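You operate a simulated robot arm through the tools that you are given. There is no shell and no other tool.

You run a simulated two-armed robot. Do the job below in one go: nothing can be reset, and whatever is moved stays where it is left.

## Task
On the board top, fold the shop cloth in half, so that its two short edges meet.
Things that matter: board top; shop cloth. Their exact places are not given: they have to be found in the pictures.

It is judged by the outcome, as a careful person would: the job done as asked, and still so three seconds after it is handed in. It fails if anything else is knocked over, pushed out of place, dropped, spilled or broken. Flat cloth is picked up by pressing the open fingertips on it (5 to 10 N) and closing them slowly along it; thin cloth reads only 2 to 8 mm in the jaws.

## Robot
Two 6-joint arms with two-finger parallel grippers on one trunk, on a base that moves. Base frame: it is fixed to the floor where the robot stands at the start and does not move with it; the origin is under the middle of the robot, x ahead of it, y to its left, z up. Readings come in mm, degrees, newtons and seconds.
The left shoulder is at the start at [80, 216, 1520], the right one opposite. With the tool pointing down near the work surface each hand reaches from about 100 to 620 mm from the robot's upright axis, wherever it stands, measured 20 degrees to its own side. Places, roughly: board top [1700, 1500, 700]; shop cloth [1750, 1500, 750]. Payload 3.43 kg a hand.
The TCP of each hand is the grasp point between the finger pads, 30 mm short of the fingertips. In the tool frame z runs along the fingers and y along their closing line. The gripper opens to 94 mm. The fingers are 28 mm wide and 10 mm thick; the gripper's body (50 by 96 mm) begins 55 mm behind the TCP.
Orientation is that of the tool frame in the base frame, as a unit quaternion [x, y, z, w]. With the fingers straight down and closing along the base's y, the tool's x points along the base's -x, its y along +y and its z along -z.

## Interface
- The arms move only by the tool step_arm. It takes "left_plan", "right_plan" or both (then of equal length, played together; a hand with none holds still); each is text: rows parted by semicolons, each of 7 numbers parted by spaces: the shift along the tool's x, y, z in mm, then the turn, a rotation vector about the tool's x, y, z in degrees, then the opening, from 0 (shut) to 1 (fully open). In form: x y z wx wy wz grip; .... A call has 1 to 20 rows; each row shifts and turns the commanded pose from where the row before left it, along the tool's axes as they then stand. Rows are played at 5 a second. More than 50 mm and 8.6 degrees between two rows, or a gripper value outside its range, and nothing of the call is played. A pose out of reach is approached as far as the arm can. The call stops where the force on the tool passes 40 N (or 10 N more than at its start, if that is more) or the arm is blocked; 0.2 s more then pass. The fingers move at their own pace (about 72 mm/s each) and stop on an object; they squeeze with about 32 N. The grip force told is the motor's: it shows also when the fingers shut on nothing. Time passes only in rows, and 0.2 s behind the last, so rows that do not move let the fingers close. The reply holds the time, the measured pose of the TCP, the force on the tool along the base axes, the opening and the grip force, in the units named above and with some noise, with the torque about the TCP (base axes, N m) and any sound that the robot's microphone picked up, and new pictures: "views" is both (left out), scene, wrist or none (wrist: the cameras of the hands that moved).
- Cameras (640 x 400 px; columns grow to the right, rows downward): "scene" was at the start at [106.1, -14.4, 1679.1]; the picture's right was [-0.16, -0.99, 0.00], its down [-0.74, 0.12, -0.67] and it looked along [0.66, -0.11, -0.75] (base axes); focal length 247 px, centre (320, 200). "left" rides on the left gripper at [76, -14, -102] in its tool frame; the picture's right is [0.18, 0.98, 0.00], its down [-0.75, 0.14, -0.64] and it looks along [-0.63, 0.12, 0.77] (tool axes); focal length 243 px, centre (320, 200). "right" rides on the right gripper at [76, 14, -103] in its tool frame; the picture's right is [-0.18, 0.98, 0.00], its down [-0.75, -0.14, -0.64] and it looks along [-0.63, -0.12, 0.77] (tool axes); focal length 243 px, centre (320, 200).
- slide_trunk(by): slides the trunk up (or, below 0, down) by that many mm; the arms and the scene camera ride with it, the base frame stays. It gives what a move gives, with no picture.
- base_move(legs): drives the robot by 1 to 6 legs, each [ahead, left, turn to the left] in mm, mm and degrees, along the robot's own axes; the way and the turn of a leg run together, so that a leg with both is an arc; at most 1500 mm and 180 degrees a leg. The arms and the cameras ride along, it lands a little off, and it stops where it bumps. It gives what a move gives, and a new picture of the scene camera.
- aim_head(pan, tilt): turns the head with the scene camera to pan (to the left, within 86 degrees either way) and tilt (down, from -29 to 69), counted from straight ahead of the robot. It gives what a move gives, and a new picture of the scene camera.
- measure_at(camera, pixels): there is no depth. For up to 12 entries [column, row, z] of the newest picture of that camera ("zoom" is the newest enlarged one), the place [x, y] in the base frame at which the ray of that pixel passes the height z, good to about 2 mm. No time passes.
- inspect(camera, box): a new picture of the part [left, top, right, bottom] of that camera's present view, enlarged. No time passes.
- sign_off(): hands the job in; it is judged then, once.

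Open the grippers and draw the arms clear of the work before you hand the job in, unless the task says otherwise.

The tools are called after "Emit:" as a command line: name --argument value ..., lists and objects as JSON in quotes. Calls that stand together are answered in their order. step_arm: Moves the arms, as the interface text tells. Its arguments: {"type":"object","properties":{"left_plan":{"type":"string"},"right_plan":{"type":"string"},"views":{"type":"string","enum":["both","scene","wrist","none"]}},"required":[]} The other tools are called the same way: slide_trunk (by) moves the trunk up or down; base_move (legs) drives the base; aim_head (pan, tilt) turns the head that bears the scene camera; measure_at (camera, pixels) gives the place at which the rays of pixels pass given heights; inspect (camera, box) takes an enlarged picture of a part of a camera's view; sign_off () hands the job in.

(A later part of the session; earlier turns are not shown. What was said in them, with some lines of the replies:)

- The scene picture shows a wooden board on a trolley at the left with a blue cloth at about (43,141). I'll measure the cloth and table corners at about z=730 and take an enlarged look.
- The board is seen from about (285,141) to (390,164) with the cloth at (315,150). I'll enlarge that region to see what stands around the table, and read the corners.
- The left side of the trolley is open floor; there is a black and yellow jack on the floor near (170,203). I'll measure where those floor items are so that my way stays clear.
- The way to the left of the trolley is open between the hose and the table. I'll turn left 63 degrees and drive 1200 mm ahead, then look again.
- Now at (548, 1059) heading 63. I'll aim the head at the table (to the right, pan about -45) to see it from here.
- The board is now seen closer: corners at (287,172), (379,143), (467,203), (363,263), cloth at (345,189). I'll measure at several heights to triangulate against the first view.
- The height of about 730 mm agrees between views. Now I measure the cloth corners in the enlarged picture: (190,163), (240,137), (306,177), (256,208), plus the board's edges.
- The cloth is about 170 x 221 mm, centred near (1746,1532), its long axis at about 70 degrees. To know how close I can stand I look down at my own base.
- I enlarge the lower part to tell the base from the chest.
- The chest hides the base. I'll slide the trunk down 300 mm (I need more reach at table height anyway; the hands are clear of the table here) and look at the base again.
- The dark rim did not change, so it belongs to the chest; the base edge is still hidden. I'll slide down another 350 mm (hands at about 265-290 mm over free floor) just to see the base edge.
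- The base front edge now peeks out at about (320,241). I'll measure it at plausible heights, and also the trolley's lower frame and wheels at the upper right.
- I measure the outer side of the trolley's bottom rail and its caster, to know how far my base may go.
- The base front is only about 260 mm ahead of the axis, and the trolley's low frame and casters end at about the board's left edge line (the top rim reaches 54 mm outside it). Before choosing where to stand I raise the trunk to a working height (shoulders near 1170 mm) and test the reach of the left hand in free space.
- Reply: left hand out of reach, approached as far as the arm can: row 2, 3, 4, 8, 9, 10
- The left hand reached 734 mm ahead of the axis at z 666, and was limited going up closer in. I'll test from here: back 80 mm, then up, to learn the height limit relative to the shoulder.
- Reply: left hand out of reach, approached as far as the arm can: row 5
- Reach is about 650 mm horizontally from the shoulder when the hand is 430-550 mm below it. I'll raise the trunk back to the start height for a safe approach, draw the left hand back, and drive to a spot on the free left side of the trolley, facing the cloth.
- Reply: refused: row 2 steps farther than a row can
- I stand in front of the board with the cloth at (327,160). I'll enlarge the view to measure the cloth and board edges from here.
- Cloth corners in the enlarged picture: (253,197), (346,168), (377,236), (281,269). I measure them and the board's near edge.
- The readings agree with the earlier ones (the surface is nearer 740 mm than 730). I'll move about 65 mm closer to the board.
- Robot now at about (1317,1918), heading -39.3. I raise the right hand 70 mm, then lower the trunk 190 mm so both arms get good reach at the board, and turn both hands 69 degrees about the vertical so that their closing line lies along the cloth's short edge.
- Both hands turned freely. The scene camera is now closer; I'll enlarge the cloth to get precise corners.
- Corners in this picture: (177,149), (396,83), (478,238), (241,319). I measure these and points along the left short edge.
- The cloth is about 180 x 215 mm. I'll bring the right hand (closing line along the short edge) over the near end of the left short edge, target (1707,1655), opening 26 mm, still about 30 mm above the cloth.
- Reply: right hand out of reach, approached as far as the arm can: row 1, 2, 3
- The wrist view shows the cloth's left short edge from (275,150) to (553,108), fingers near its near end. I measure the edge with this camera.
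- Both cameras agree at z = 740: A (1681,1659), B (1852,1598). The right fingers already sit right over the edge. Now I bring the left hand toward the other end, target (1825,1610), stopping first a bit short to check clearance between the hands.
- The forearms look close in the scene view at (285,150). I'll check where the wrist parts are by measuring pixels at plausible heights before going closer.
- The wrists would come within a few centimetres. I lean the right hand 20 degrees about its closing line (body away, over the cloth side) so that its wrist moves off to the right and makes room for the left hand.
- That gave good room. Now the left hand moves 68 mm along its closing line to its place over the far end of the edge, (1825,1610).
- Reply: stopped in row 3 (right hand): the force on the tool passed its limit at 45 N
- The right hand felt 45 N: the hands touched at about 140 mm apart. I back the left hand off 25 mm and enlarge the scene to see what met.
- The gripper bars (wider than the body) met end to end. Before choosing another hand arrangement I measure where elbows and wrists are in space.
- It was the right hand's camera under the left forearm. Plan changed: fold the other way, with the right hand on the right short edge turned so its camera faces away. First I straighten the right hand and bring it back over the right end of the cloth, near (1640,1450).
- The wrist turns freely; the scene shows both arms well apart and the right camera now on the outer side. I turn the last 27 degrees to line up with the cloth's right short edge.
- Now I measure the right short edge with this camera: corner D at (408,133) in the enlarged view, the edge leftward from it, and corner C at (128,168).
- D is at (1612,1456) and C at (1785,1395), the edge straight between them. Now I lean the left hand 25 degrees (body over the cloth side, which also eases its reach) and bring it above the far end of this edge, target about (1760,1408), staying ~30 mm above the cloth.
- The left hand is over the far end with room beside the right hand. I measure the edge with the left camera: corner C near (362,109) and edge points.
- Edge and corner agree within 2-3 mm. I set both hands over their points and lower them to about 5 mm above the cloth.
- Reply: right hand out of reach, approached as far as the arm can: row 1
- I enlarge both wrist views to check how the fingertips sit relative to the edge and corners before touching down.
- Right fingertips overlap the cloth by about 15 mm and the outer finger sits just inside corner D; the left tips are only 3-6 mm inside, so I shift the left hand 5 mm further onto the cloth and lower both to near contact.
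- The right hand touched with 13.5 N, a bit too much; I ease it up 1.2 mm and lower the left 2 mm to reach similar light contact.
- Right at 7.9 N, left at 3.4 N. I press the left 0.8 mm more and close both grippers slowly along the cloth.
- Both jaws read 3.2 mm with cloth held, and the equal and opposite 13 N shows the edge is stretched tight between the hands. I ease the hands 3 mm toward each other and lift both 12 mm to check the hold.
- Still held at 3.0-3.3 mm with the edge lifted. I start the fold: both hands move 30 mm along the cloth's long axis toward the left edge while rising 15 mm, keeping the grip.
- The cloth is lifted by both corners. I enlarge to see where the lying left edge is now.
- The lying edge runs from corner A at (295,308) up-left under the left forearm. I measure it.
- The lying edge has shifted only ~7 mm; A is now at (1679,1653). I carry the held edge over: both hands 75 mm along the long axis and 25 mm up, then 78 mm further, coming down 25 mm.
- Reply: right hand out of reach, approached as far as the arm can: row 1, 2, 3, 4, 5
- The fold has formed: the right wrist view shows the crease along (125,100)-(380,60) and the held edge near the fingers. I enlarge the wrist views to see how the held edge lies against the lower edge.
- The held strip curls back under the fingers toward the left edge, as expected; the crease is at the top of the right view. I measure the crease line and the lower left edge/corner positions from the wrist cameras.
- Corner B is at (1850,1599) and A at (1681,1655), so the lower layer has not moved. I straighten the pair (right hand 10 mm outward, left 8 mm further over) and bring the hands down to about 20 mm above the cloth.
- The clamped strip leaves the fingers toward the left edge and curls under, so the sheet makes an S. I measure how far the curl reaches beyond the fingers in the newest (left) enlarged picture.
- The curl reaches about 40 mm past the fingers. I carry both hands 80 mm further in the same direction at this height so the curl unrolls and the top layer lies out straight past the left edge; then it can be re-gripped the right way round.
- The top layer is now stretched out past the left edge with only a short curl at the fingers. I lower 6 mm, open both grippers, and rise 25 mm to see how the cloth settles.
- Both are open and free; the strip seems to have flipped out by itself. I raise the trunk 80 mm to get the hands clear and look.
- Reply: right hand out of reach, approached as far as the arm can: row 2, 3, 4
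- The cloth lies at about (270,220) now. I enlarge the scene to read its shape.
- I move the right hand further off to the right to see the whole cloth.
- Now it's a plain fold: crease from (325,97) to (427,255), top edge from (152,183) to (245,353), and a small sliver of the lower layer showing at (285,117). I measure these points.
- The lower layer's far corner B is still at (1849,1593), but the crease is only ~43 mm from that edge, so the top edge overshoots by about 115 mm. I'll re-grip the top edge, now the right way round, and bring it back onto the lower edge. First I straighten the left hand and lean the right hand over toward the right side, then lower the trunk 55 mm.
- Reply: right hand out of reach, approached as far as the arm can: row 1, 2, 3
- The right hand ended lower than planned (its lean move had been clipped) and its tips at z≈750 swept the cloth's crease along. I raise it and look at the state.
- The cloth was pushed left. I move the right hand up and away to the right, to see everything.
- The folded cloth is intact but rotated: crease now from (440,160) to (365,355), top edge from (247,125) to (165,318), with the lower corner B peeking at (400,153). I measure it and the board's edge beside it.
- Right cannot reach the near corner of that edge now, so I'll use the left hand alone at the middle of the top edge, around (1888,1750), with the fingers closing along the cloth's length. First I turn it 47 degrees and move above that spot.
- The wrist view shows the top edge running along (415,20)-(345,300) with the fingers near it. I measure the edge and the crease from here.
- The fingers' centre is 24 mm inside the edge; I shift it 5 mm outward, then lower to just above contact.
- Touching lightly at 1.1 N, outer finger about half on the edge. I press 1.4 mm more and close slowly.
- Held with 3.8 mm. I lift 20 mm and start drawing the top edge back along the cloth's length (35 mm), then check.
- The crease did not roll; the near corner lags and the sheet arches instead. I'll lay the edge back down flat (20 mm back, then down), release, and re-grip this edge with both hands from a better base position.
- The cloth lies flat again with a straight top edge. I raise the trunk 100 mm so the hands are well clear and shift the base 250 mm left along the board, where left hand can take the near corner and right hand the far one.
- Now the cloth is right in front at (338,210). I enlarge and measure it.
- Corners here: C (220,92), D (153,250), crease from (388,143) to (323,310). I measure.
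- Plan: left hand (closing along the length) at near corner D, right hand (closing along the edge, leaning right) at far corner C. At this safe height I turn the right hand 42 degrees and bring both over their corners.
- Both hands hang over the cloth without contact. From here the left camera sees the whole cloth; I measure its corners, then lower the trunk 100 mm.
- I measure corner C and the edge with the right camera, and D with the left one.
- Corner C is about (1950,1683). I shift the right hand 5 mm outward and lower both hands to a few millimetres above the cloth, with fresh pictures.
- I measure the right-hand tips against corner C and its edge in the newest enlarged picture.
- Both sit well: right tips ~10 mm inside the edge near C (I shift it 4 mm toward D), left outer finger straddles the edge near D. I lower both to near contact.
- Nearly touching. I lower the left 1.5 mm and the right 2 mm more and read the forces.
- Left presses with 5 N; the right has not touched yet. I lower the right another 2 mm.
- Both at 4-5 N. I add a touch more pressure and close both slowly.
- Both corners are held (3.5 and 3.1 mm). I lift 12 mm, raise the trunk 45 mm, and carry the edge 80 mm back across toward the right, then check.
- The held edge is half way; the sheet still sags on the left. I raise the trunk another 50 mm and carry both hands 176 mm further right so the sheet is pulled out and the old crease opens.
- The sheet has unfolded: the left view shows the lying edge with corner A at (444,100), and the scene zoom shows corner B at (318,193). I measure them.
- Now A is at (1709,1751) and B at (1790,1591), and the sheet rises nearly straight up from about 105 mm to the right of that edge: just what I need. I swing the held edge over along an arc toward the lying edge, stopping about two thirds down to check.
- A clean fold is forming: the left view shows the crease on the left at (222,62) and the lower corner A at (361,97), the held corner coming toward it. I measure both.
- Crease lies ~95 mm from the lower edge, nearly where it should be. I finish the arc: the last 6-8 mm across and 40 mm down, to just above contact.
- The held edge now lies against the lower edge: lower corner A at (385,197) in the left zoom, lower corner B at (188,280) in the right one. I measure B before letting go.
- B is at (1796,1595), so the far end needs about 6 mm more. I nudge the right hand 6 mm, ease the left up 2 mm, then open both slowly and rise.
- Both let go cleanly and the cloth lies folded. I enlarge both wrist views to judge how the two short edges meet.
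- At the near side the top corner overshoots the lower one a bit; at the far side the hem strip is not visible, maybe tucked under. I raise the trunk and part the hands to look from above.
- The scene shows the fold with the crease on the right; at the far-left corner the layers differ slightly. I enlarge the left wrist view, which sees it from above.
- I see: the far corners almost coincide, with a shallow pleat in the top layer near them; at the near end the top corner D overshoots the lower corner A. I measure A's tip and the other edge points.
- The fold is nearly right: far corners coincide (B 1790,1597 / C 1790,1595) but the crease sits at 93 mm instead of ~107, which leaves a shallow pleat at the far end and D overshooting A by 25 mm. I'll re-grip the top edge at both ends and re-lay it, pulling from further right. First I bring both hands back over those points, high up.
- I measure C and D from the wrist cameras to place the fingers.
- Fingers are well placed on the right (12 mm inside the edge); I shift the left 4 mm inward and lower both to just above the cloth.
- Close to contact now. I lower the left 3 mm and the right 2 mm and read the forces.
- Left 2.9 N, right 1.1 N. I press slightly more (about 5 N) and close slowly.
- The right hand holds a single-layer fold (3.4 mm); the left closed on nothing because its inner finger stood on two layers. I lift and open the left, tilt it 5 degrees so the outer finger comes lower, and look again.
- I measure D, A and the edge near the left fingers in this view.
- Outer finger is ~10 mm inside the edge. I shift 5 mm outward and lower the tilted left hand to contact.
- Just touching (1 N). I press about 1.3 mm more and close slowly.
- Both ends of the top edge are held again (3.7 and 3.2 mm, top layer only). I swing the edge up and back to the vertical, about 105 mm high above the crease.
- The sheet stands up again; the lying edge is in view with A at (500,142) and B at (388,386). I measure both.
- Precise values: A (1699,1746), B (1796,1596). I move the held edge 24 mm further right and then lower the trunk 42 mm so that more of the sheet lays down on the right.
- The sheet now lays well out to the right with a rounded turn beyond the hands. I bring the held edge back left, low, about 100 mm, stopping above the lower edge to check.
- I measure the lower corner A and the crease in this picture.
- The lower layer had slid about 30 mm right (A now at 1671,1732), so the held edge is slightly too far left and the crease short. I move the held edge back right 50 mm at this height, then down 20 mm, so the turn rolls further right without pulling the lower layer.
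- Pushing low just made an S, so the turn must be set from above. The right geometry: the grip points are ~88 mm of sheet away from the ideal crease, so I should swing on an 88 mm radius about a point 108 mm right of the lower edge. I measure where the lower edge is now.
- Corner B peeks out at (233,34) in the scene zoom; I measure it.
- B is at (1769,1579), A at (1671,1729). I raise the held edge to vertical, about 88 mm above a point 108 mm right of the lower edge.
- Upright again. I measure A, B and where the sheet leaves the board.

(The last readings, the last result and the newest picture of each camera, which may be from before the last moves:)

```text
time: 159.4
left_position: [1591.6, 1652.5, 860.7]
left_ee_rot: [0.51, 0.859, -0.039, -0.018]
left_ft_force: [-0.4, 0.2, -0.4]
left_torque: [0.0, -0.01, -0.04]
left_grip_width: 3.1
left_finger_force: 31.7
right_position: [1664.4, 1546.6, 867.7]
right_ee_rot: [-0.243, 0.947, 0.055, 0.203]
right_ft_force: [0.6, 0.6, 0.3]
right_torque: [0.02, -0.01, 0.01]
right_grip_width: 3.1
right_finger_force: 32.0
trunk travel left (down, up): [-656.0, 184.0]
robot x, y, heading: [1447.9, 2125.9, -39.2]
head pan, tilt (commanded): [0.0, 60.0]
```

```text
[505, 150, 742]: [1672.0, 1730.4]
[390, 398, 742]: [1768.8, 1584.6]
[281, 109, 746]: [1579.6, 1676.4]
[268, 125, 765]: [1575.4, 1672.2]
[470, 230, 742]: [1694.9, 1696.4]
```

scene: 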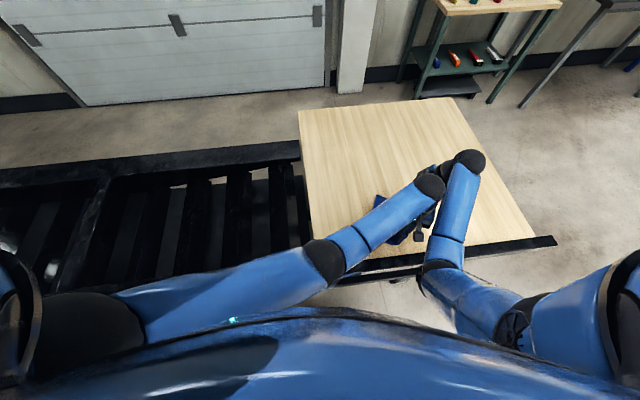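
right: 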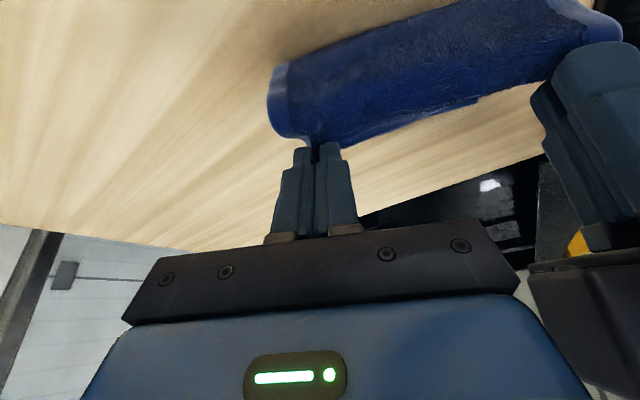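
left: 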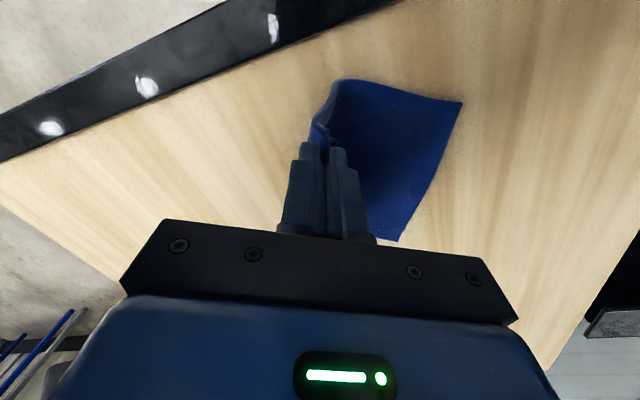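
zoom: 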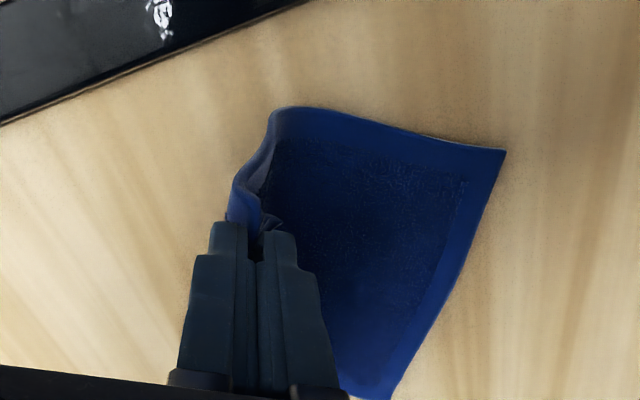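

The lower layer stayed put (A 1672,1730, B 1769,1582) and the sheet leaves the board right at 107 mm. Now I swing the edge over on the tighter arc, pausing near the end.

Emit:
step_arm --left_plan "1.2 15.95 1.6 0 0 0 0; 1.15 15.6 4.2 0 0 0 0; 1.1 14.9 6.7 0 0 0 0; 1 13.7 7.8 0 0 0 0; 0.85 12 9.5 0 0 0 0; 0.56 8.2 8.8 0 0 0 0; 0.46 6.8 9.4 0 0 0 0; 0.29 4.55 8.6 0 0 0 0; 0 0 0 0 0 0 0; 0 0 0 0 0 0 0" --right_plan "-12.8 1.1 9.5 0 0 0 0; -11.2 1.07 11.6 0 0 0 0; -9.3 1 13.6 0 0 0 0; -7.7 0.9 14 0 0 0 0; -5.4 0.8 14.65 0 0 0 0; -2.5 0.5 12.2 0 0 0 0; -0.9 0.4 12 0 0 0 0; 0.6 0.3 10.2 0 0 0 0; 0 0 0 0 0 0 0; 0 0 0 0 0 0 0" --views "both"

Emit:
inspect --camera "right" --box '[160, 0, 560, 240]'

Emit:
inspect --camera "left" --box '[140, 20, 440, 220]'

```text
time: 161.6
left_position: [1665.0, 1699.6, 796.0]
left_ee_rot: [0.51, 0.859, -0.038, -0.019]
left_ft_force: [0.1, 0.0, 0.1]
left_torque: [0.01, -0.04, -0.04]
left_grip_width: 3.4
left_finger_force: 32.2
right_position: [1736.3, 1593.7, 798.4]
right_ee_rot: [-0.243, 0.947, 0.055, 0.203]
right_ft_force: [-0.8, -0.5, -0.2]
right_torque: [0.0, 0.03, -0.01]
right_grip_width: 3.0
right_finger_force: 32.1
trunk travel left (down, up): [-656.0, 184.0]
robot x, y, heading: [1447.3, 2129.2, -39.3]
head pan, tilt (commanded): [0.0, 60.0]
```

scene: 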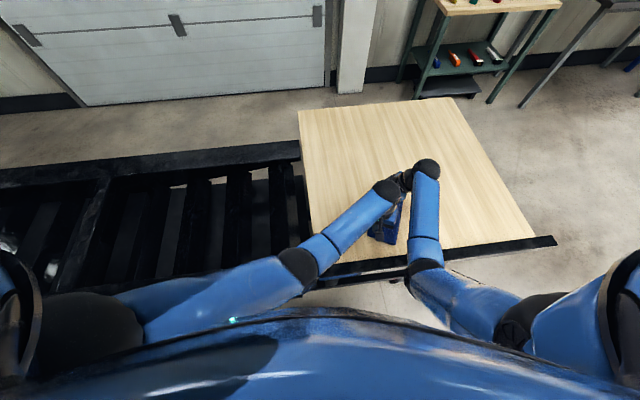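
right: 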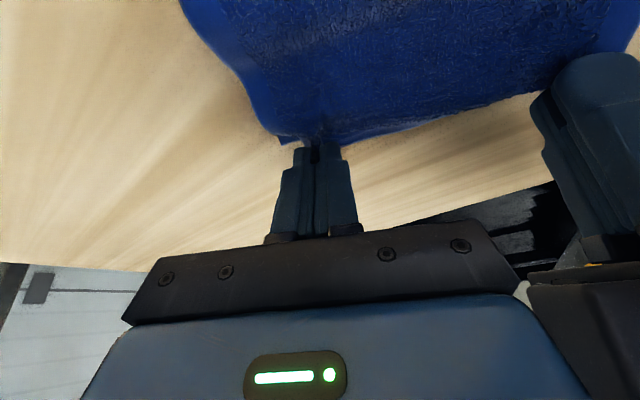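
left: 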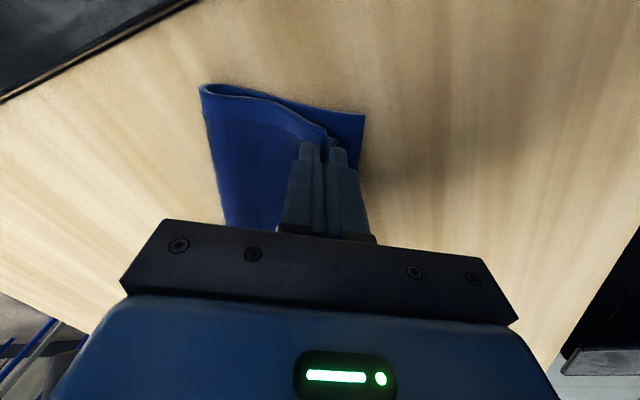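

```text
1.60 times, centred on (360, 120) of right
```

zoom: 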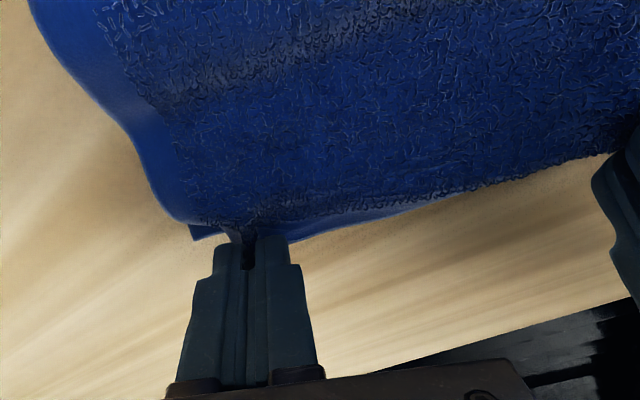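

```text
2.00 times, centred on (290, 120) of left
```

zoom: 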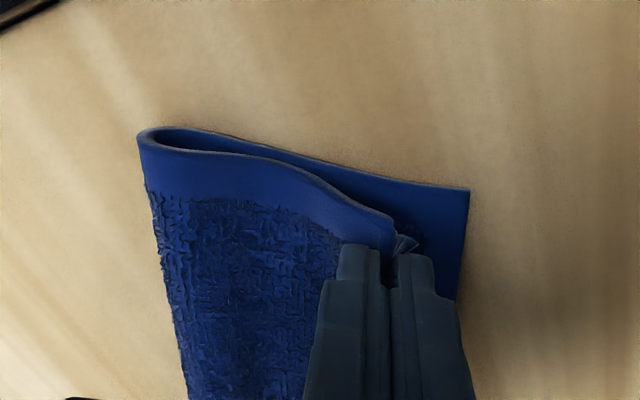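

I measure corner A and the crease in this picture.

Emit:
measure_at --camera "zoom" --pixels '[[470, 190, 742], [460, 290, 742], [138, 135, 752], [155, 230, 752], [182, 370, 752], [415, 243, 762]]'

```text
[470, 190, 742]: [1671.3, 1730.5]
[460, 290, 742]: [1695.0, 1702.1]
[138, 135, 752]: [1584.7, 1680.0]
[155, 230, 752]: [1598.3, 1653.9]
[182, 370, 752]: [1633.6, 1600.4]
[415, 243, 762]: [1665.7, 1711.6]
```

The crease now lies 100-103 mm from the lower edge and A has not moved: good. I finish the arc down to just above contact.

Emit:
step_arm --left_plan "0.18 3.1 7.8 0 0 0 0; 0.08 1.6 5.9 0 0 0 0; 0 0.7 3.4 0 0 0 0; 0 0 0 0 0 0 0; 0 0 0 0 0 0 0" --right_plan "1.5 0.2 8.6 0 0 0 0; 1.6 0.1 6.1 0 0 0 0; 1.2 0 3.4 0 0 0 0; 0 0 0 0 0 0 0; 0 0 0 0 0 0 0" --views "wrist"

Emit:
inspect --camera "right" --box '[160, 0, 560, 240]'

Emit:
inspect --camera "left" --box '[140, 20, 440, 220]'

```text
time: 162.8
left_position: [1667.7, 1700.6, 779.6]
left_ee_rot: [0.509, 0.859, -0.039, -0.019]
left_ft_force: [0.0, -0.2, 2.1]
left_torque: [0.01, 0.02, -0.02]
left_grip_width: 3.6
left_finger_force: 32.0
right_position: [1738.4, 1596.0, 778.9]
right_ee_rot: [-0.242, 0.947, 0.054, 0.204]
right_ft_force: [-0.2, -0.7, 1.0]
right_torque: [-0.04, 0.02, 0.05]
right_grip_width: 3.0
right_finger_force: 32.0
trunk travel left (down, up): [-656.0, 184.0]
robot x, y, heading: [1449.3, 2127.4, -39.1]
head pan, tilt (commanded): [0.0, 60.0]
```

right: 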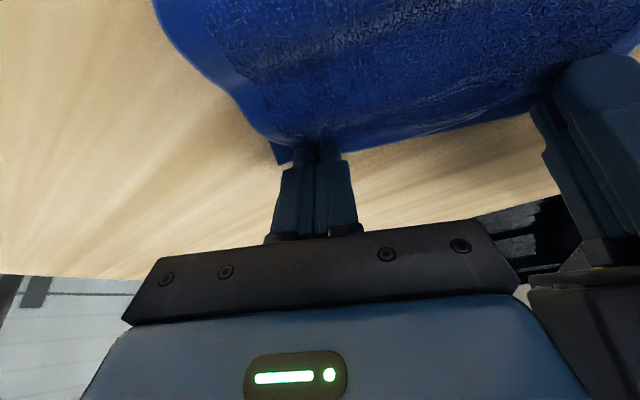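
left: 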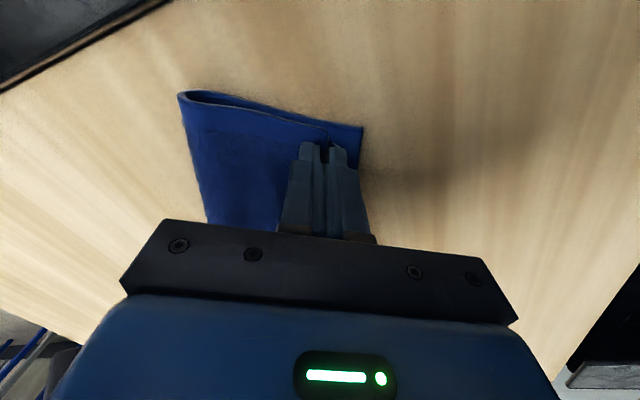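

```text
1.60 times, centred on (360, 120) of right
```

zoom: 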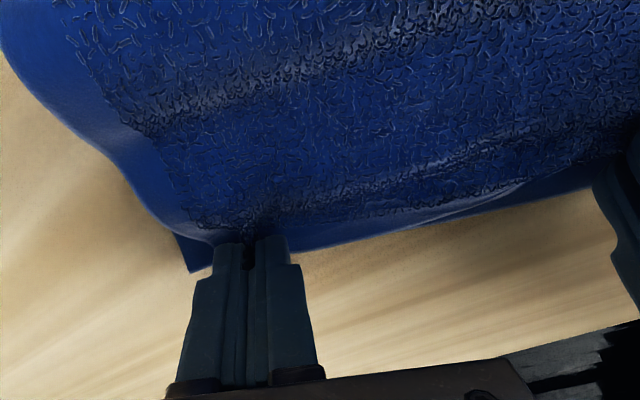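

```text
2.00 times, centred on (290, 120) of left
```

zoom: 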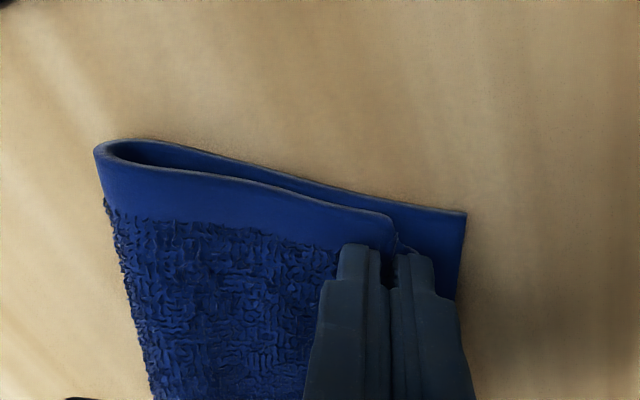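

Very clean now. I measure A and the crease here, and B in the right view.

Emit:
measure_at --camera "zoom" --pixels '[[467, 213, 742], [97, 150, 752], [110, 230, 752], [150, 385, 752]]'

Emit:
measure_at --camera "right" --pixels '[[280, 163, 742], [350, 151, 742], [440, 135, 742], [155, 5, 752]]'

```text
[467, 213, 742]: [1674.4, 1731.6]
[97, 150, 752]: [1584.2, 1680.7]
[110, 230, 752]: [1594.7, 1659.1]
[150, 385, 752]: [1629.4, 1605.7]
```

```text
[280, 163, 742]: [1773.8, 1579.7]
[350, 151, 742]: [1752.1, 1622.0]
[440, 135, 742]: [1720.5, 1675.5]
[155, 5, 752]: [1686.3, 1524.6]
```

A (1674,1732), B (1773,1580), crease 103-107 mm away: everything fits. I move both hands 3 mm further so the edges meet, ease up slightly, open slowly and rise.

Emit:
step_arm --left_plan "0.2 3 -0.3 0 0 0 0; 0 0 -1.5 0 0 0 0; 0 0 0 0 0 0 0; 0 0 0 0 0 0 0.06; 0 0 0 0 0 0 0.12; 0 0 0 0 0 0 0.18; 0 0 0 0 0 0 0.24; 0 0 0 0 0 0 0.3; 0 0 0 0 0 0 0.3; 0 0 -6 0 0 0 0.3; 0 0 -12 0 0 0 0.3; 0 0 -20 0 0 0 0.3; 0 0 0 0 0 0 0.3" --right_plan "-2.3 0 1 0 0 0 0; -0.4 0 -0.9 0 0 0 0; 0 0 0 0 0 0 0; 0 0 0 0 0 0 0.06; 0 0 0 0 0 0 0.12; 0 0 0 0 0 0 0.18; 0 0 0 0 0 0 0.24; 0 0 0 0 0 0 0.3; 0 0 0 0 0 0 0.3; -2.5 0 -5.4 0 0 0 0.3; -5.1 0 -10.9 0 0 0 0.3; -8.5 0 -18.1 0 0 0 0.3; 0 0 0 0 0 0 0.3" --views "both"

Emit:
inspect --camera "right" --box '[160, 0, 560, 240]'

Emit:
inspect --camera "left" --box '[140, 20, 440, 220]'

```text
time: 165.6
left_position: [1674.8, 1704.4, 818.4]
left_ee_rot: [0.51, 0.859, -0.039, -0.019]
left_ft_force: [0.3, 1.0, 0.2]
left_torque: [0.02, -0.03, 0.03]
left_grip_width: 28.2
left_finger_force: 0.0
right_position: [1741.8, 1597.5, 818.6]
right_ee_rot: [-0.244, 0.947, 0.055, 0.202]
right_ft_force: [0.6, -0.2, -0.1]
right_torque: [-0.02, 0.0, -0.01]
right_grip_width: 27.9
right_finger_force: 0.1
trunk travel left (down, up): [-656.0, 184.0]
robot x, y, heading: [1446.1, 2129.0, -39.0]
head pan, tilt (commanded): [0.0, 60.0]
```

scene: 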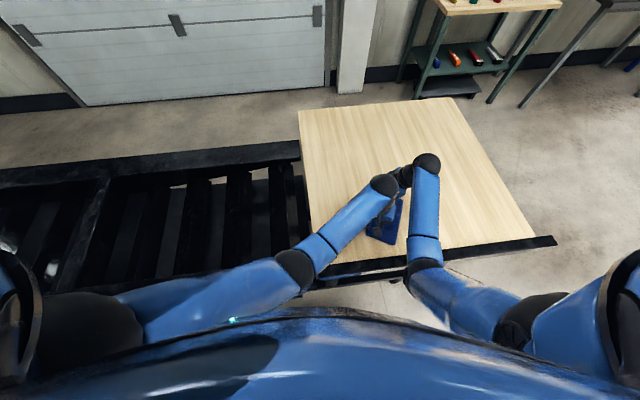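
right: 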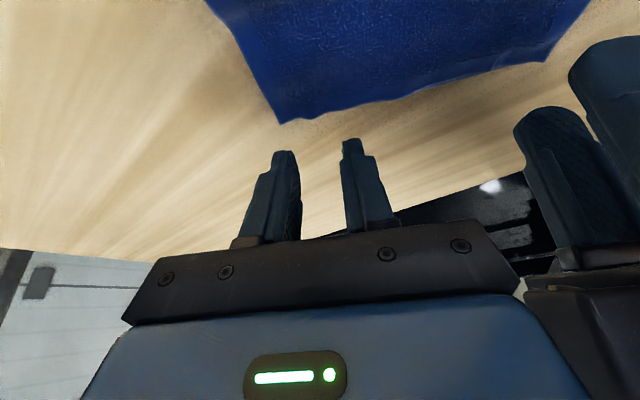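
left: 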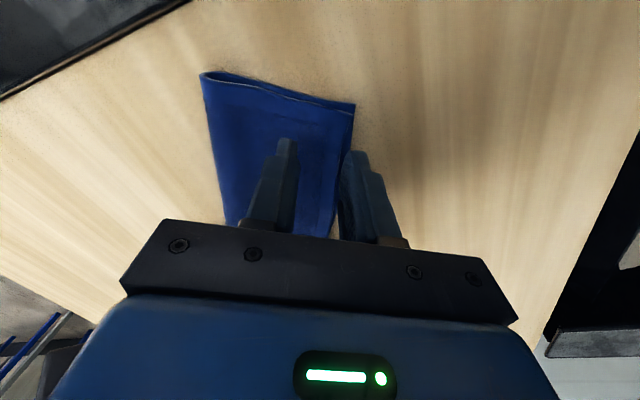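

```text
1.60 times, centred on (360, 120) of right
```

zoom: 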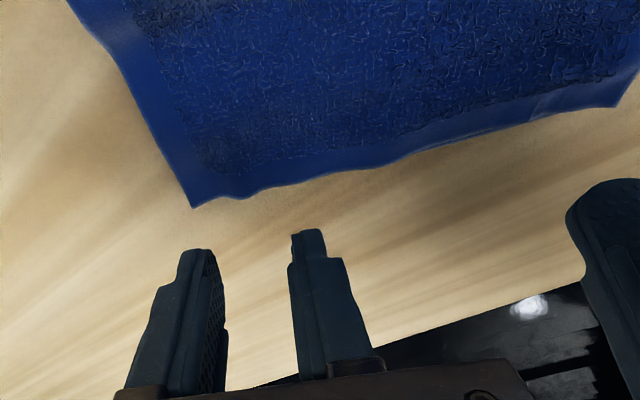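

```text
2.00 times, centred on (290, 120) of left
```

zoom: 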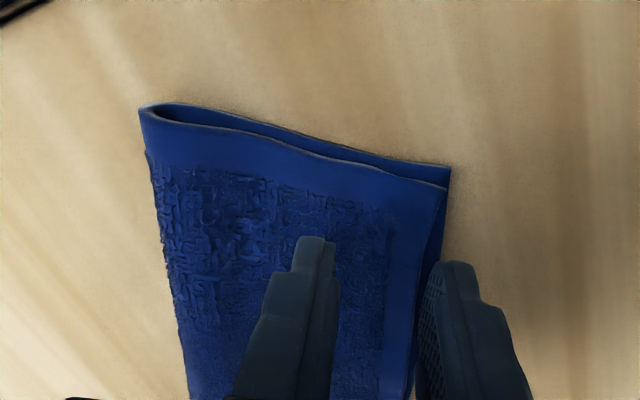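

Excellent: at the near end D and A coincide within millimetres, and on the far end the top hem lies evenly along the edge. I raise the trunk to get clear, then part the hands and look from above.

Emit:
slide_trunk --by 80

Emit:
step_arm --left_plan "10 40 -8 0 0 0 0.3; 10 40 -8 0 0 0 0.3; 10 40 -8 0 0 0 0.3; 10 40 -8 0 0 0 0.3; 0 0 0 0 0 0 0.3" --right_plan "25 -30 -14 0 0 0 0.3; 25 -30 -14 0 0 0 0.3; 25 -30 -14 0 0 0 0.3; 25 -30 -14 0 0 0 0.3; 0 0 0 0 0 0 0.3" --views "both"

Emit:
inspect --camera "scene" --box '[345, 190, 425, 250]'

Emit:
inspect --camera "left" --box '[20, 20, 260, 240]'

```text
time: 166.8
left_position: [1675.0, 1705.4, 898.3]
left_ee_rot: [0.509, 0.859, -0.037, -0.019]
left_ft_force: [0.2, 0.5, 0.1]
left_torque: [-0.02, 0.01, 0.0]
left_grip_width: 28.5
left_finger_force: 0.1
right_position: [1742.6, 1597.6, 898.1]
right_ee_rot: [-0.243, 0.947, 0.055, 0.204]
right_ft_force: [0.3, 0.2, -1.0]
right_torque: [-0.02, 0.01, -0.02]
right_grip_width: 28.3
right_finger_force: 0.1
trunk travel left (down, up): [-736.0, 104.0]
robot x, y, heading: [1447.6, 2131.1, -39.2]
head pan, tilt (commanded): [0.0, 60.0]
```

```text
time: 168.0
left_position: [1799.1, 1818.4, 916.1]
left_ee_rot: [0.509, 0.86, -0.039, -0.019]
left_ft_force: [-0.8, -0.1, -0.3]
left_torque: [-0.02, 0.02, 0.01]
left_grip_width: 27.9
left_finger_force: 0.1
right_position: [1700.7, 1436.8, 907.1]
right_ee_rot: [-0.243, 0.947, 0.055, 0.204]
right_ft_force: [-0.8, 0.2, -0.2]
right_torque: [0.02, -0.01, 0.0]
right_grip_width: 28.3
right_finger_force: 0.1
trunk travel left (down, up): [-736.0, 104.0]
robot x, y, heading: [1445.5, 2130.9, -39.6]
head pan, tilt (commanded): [0.0, 60.0]
```

scene: 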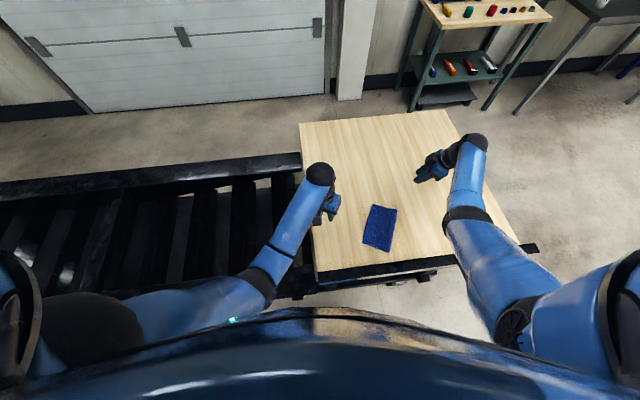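
right: 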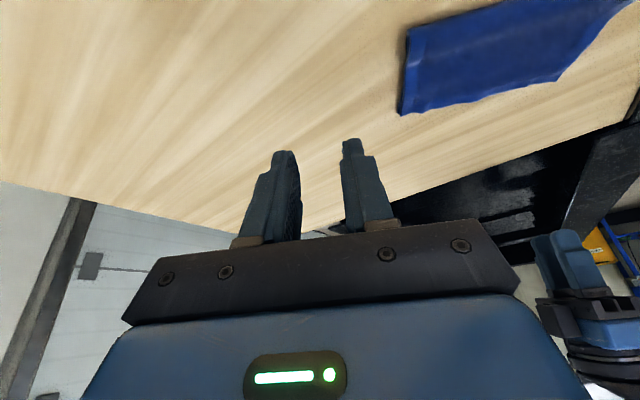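
left: 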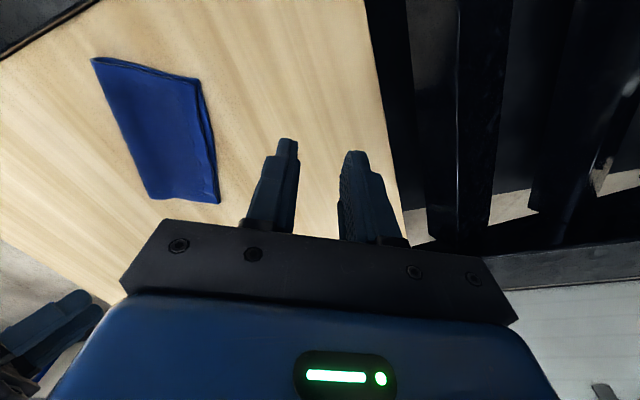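

```text
6.67 times, centred on (385, 220) of scene
```

zoom: 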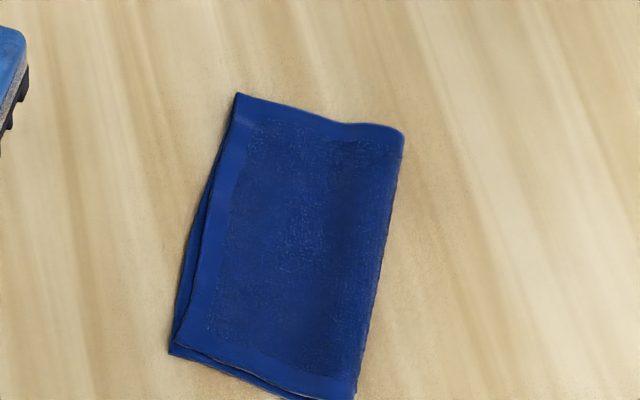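

```text
1.82 times, centred on (140, 130) of left
```

zoom: 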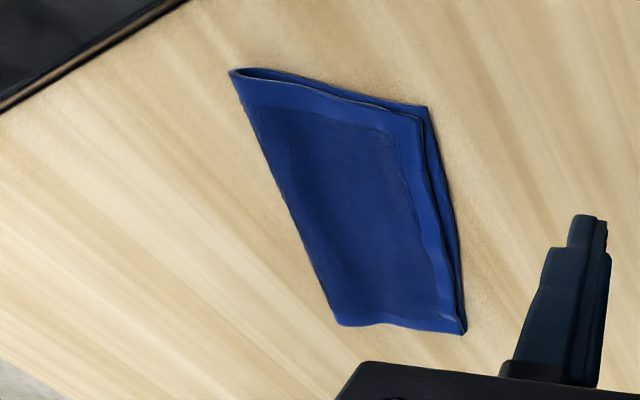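

The fold looks neat: both short edges lie together. I measure the corner pairs in the left enlarged view (near pair at (428,107)/(421,118), far pair at (465,333)/(462,322)).

Emit:
measure_at --camera "zoom" --pixels '[[428, 107, 742], [421, 119, 746], [466, 333, 742], [463, 322, 746], [452, 230, 742], [440, 230, 746], [230, 70, 750], [338, 325, 750]]'

Emit:
inspect --camera "left" --box '[150, 60, 230, 220]'

```text
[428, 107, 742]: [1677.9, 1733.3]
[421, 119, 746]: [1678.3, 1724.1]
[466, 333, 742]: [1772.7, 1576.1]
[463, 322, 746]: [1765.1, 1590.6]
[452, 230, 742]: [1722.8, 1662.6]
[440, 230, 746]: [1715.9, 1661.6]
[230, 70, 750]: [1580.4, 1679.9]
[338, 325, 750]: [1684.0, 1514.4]
```

```text
2.50 times, centred on (190, 140) of left
```

zoom: 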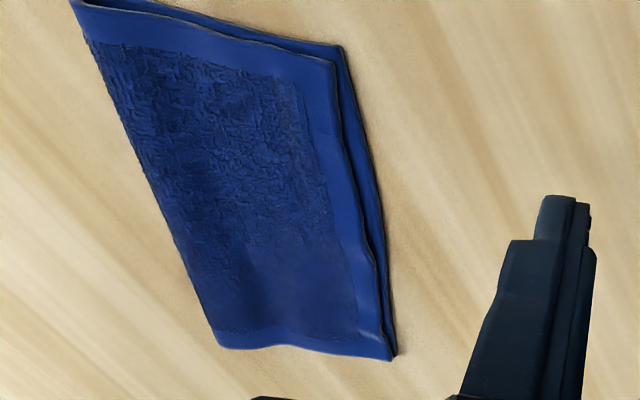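

Near corners differ by about 9 mm, far corners coincide, mid-edge gap about 6 mm, and the lower layer lies flat on the board. I open the grippers, raise the trunk and draw both arms up and back, clear of the work.

Emit:
slide_trunk --by 95

Emit:
step_arm --left_plan "40 15 0 0 0 0 0.6; 40 15 0 0 0 0 1; 40 15 0 0 0 0 1; 0 0 0 0 0 0 1; 0 0 0 0 0 0 1" --right_plan "0 0 0 0 0 0 0.6; 0 30 0 0 0 0 1; 30 30 -14 0 0 0 1; 30 30 -14 0 0 0 1; 0 0 0 0 0 0 1" --views "scene"

Emit:
inspect --camera "scene" --box '[345, 190, 425, 260]'

```text
time: 169.3
left_position: [1800.5, 1817.3, 1012.2]
left_ee_rot: [0.51, 0.859, -0.039, -0.019]
left_ft_force: [-0.7, 0.1, -0.2]
left_torque: [-0.01, 0.02, 0.02]
left_grip_width: 28.2
left_finger_force: 0.1
right_position: [1701.0, 1438.7, 1004.1]
right_ee_rot: [-0.242, 0.947, 0.054, 0.203]
right_ft_force: [-0.2, 1.0, 0.0]
right_torque: [-0.04, 0.02, -0.01]
right_grip_width: 28.2
right_finger_force: 0.0
trunk travel left (down, up): [-831.0, 9.0]
robot x, y, heading: [1444.6, 2129.4, -39.1]
head pan, tilt (commanded): [0.0, 60.0]
```

```text
time: 170.5
left_position: [1780.4, 1944.6, 1006.9]
left_ee_rot: [0.51, 0.859, -0.038, -0.019]
left_ft_force: [-0.3, -0.7, -0.2]
left_torque: [0.01, 0.03, 0.01]
left_grip_width: 94.1
left_finger_force: 0.1
right_position: [1599.8, 1484.3, 1002.8]
right_ee_rot: [-0.243, 0.947, 0.056, 0.203]
right_ft_force: [0.9, -0.6, 0.0]
right_torque: [-0.01, 0.01, 0.01]
right_grip_width: 93.9
right_finger_force: 0.0
trunk travel left (down, up): [-831.0, 9.0]
robot x, y, heading: [1446.6, 2129.4, -39.2]
head pan, tilt (commanded): [0.0, 60.0]
```

scene: 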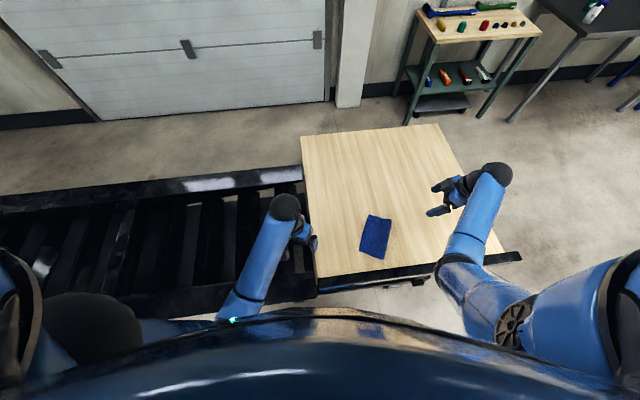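

```text
5.71 times, centred on (385, 225) of scene
```

zoom: 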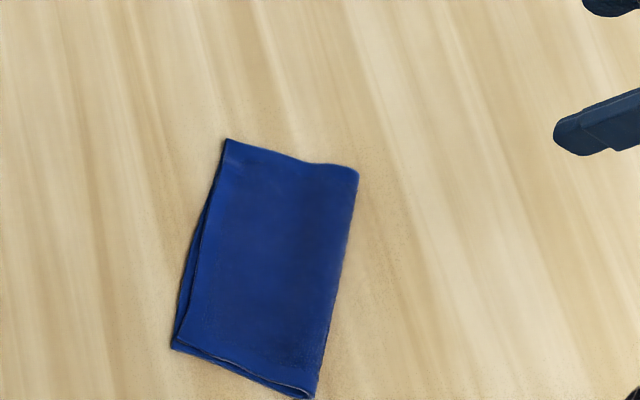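

The cloth lies neatly folded and still on the board: the short edges together on the left, the crease on the right. The grippers are open, the arms are well clear and nothing else has moved, so I hand the job in.

Emit:
sign_off

```text
The job is handed in.
```

The shop cloth is folded in half on the board top with its two short edges meeting, and the job is handed in.

- **Edges:** The far corners coincide. The near corners are about 9 mm apart, and the gap at the middle of the edge is about 6 mm.
- **Crease:** It was left rounded, not pressed flat, with a small open loop at the near end. It was still when I last looked, about five seconds after I let go.
- **Position:** The cloth has moved and turned from where it first lay. It took three folding passes: the crease formed in the wrong place twice. My right hand also dragged the cloth once, when it travelled lower than I intended.
- **Other contact:** The two arms bumped once, at about 45 N, during an early approach. I saw no other object touched or moved.

Both grippers are open and the arms are drawn up, about 250 mm above the cloth or higher. The right hand is still over the board at that height.
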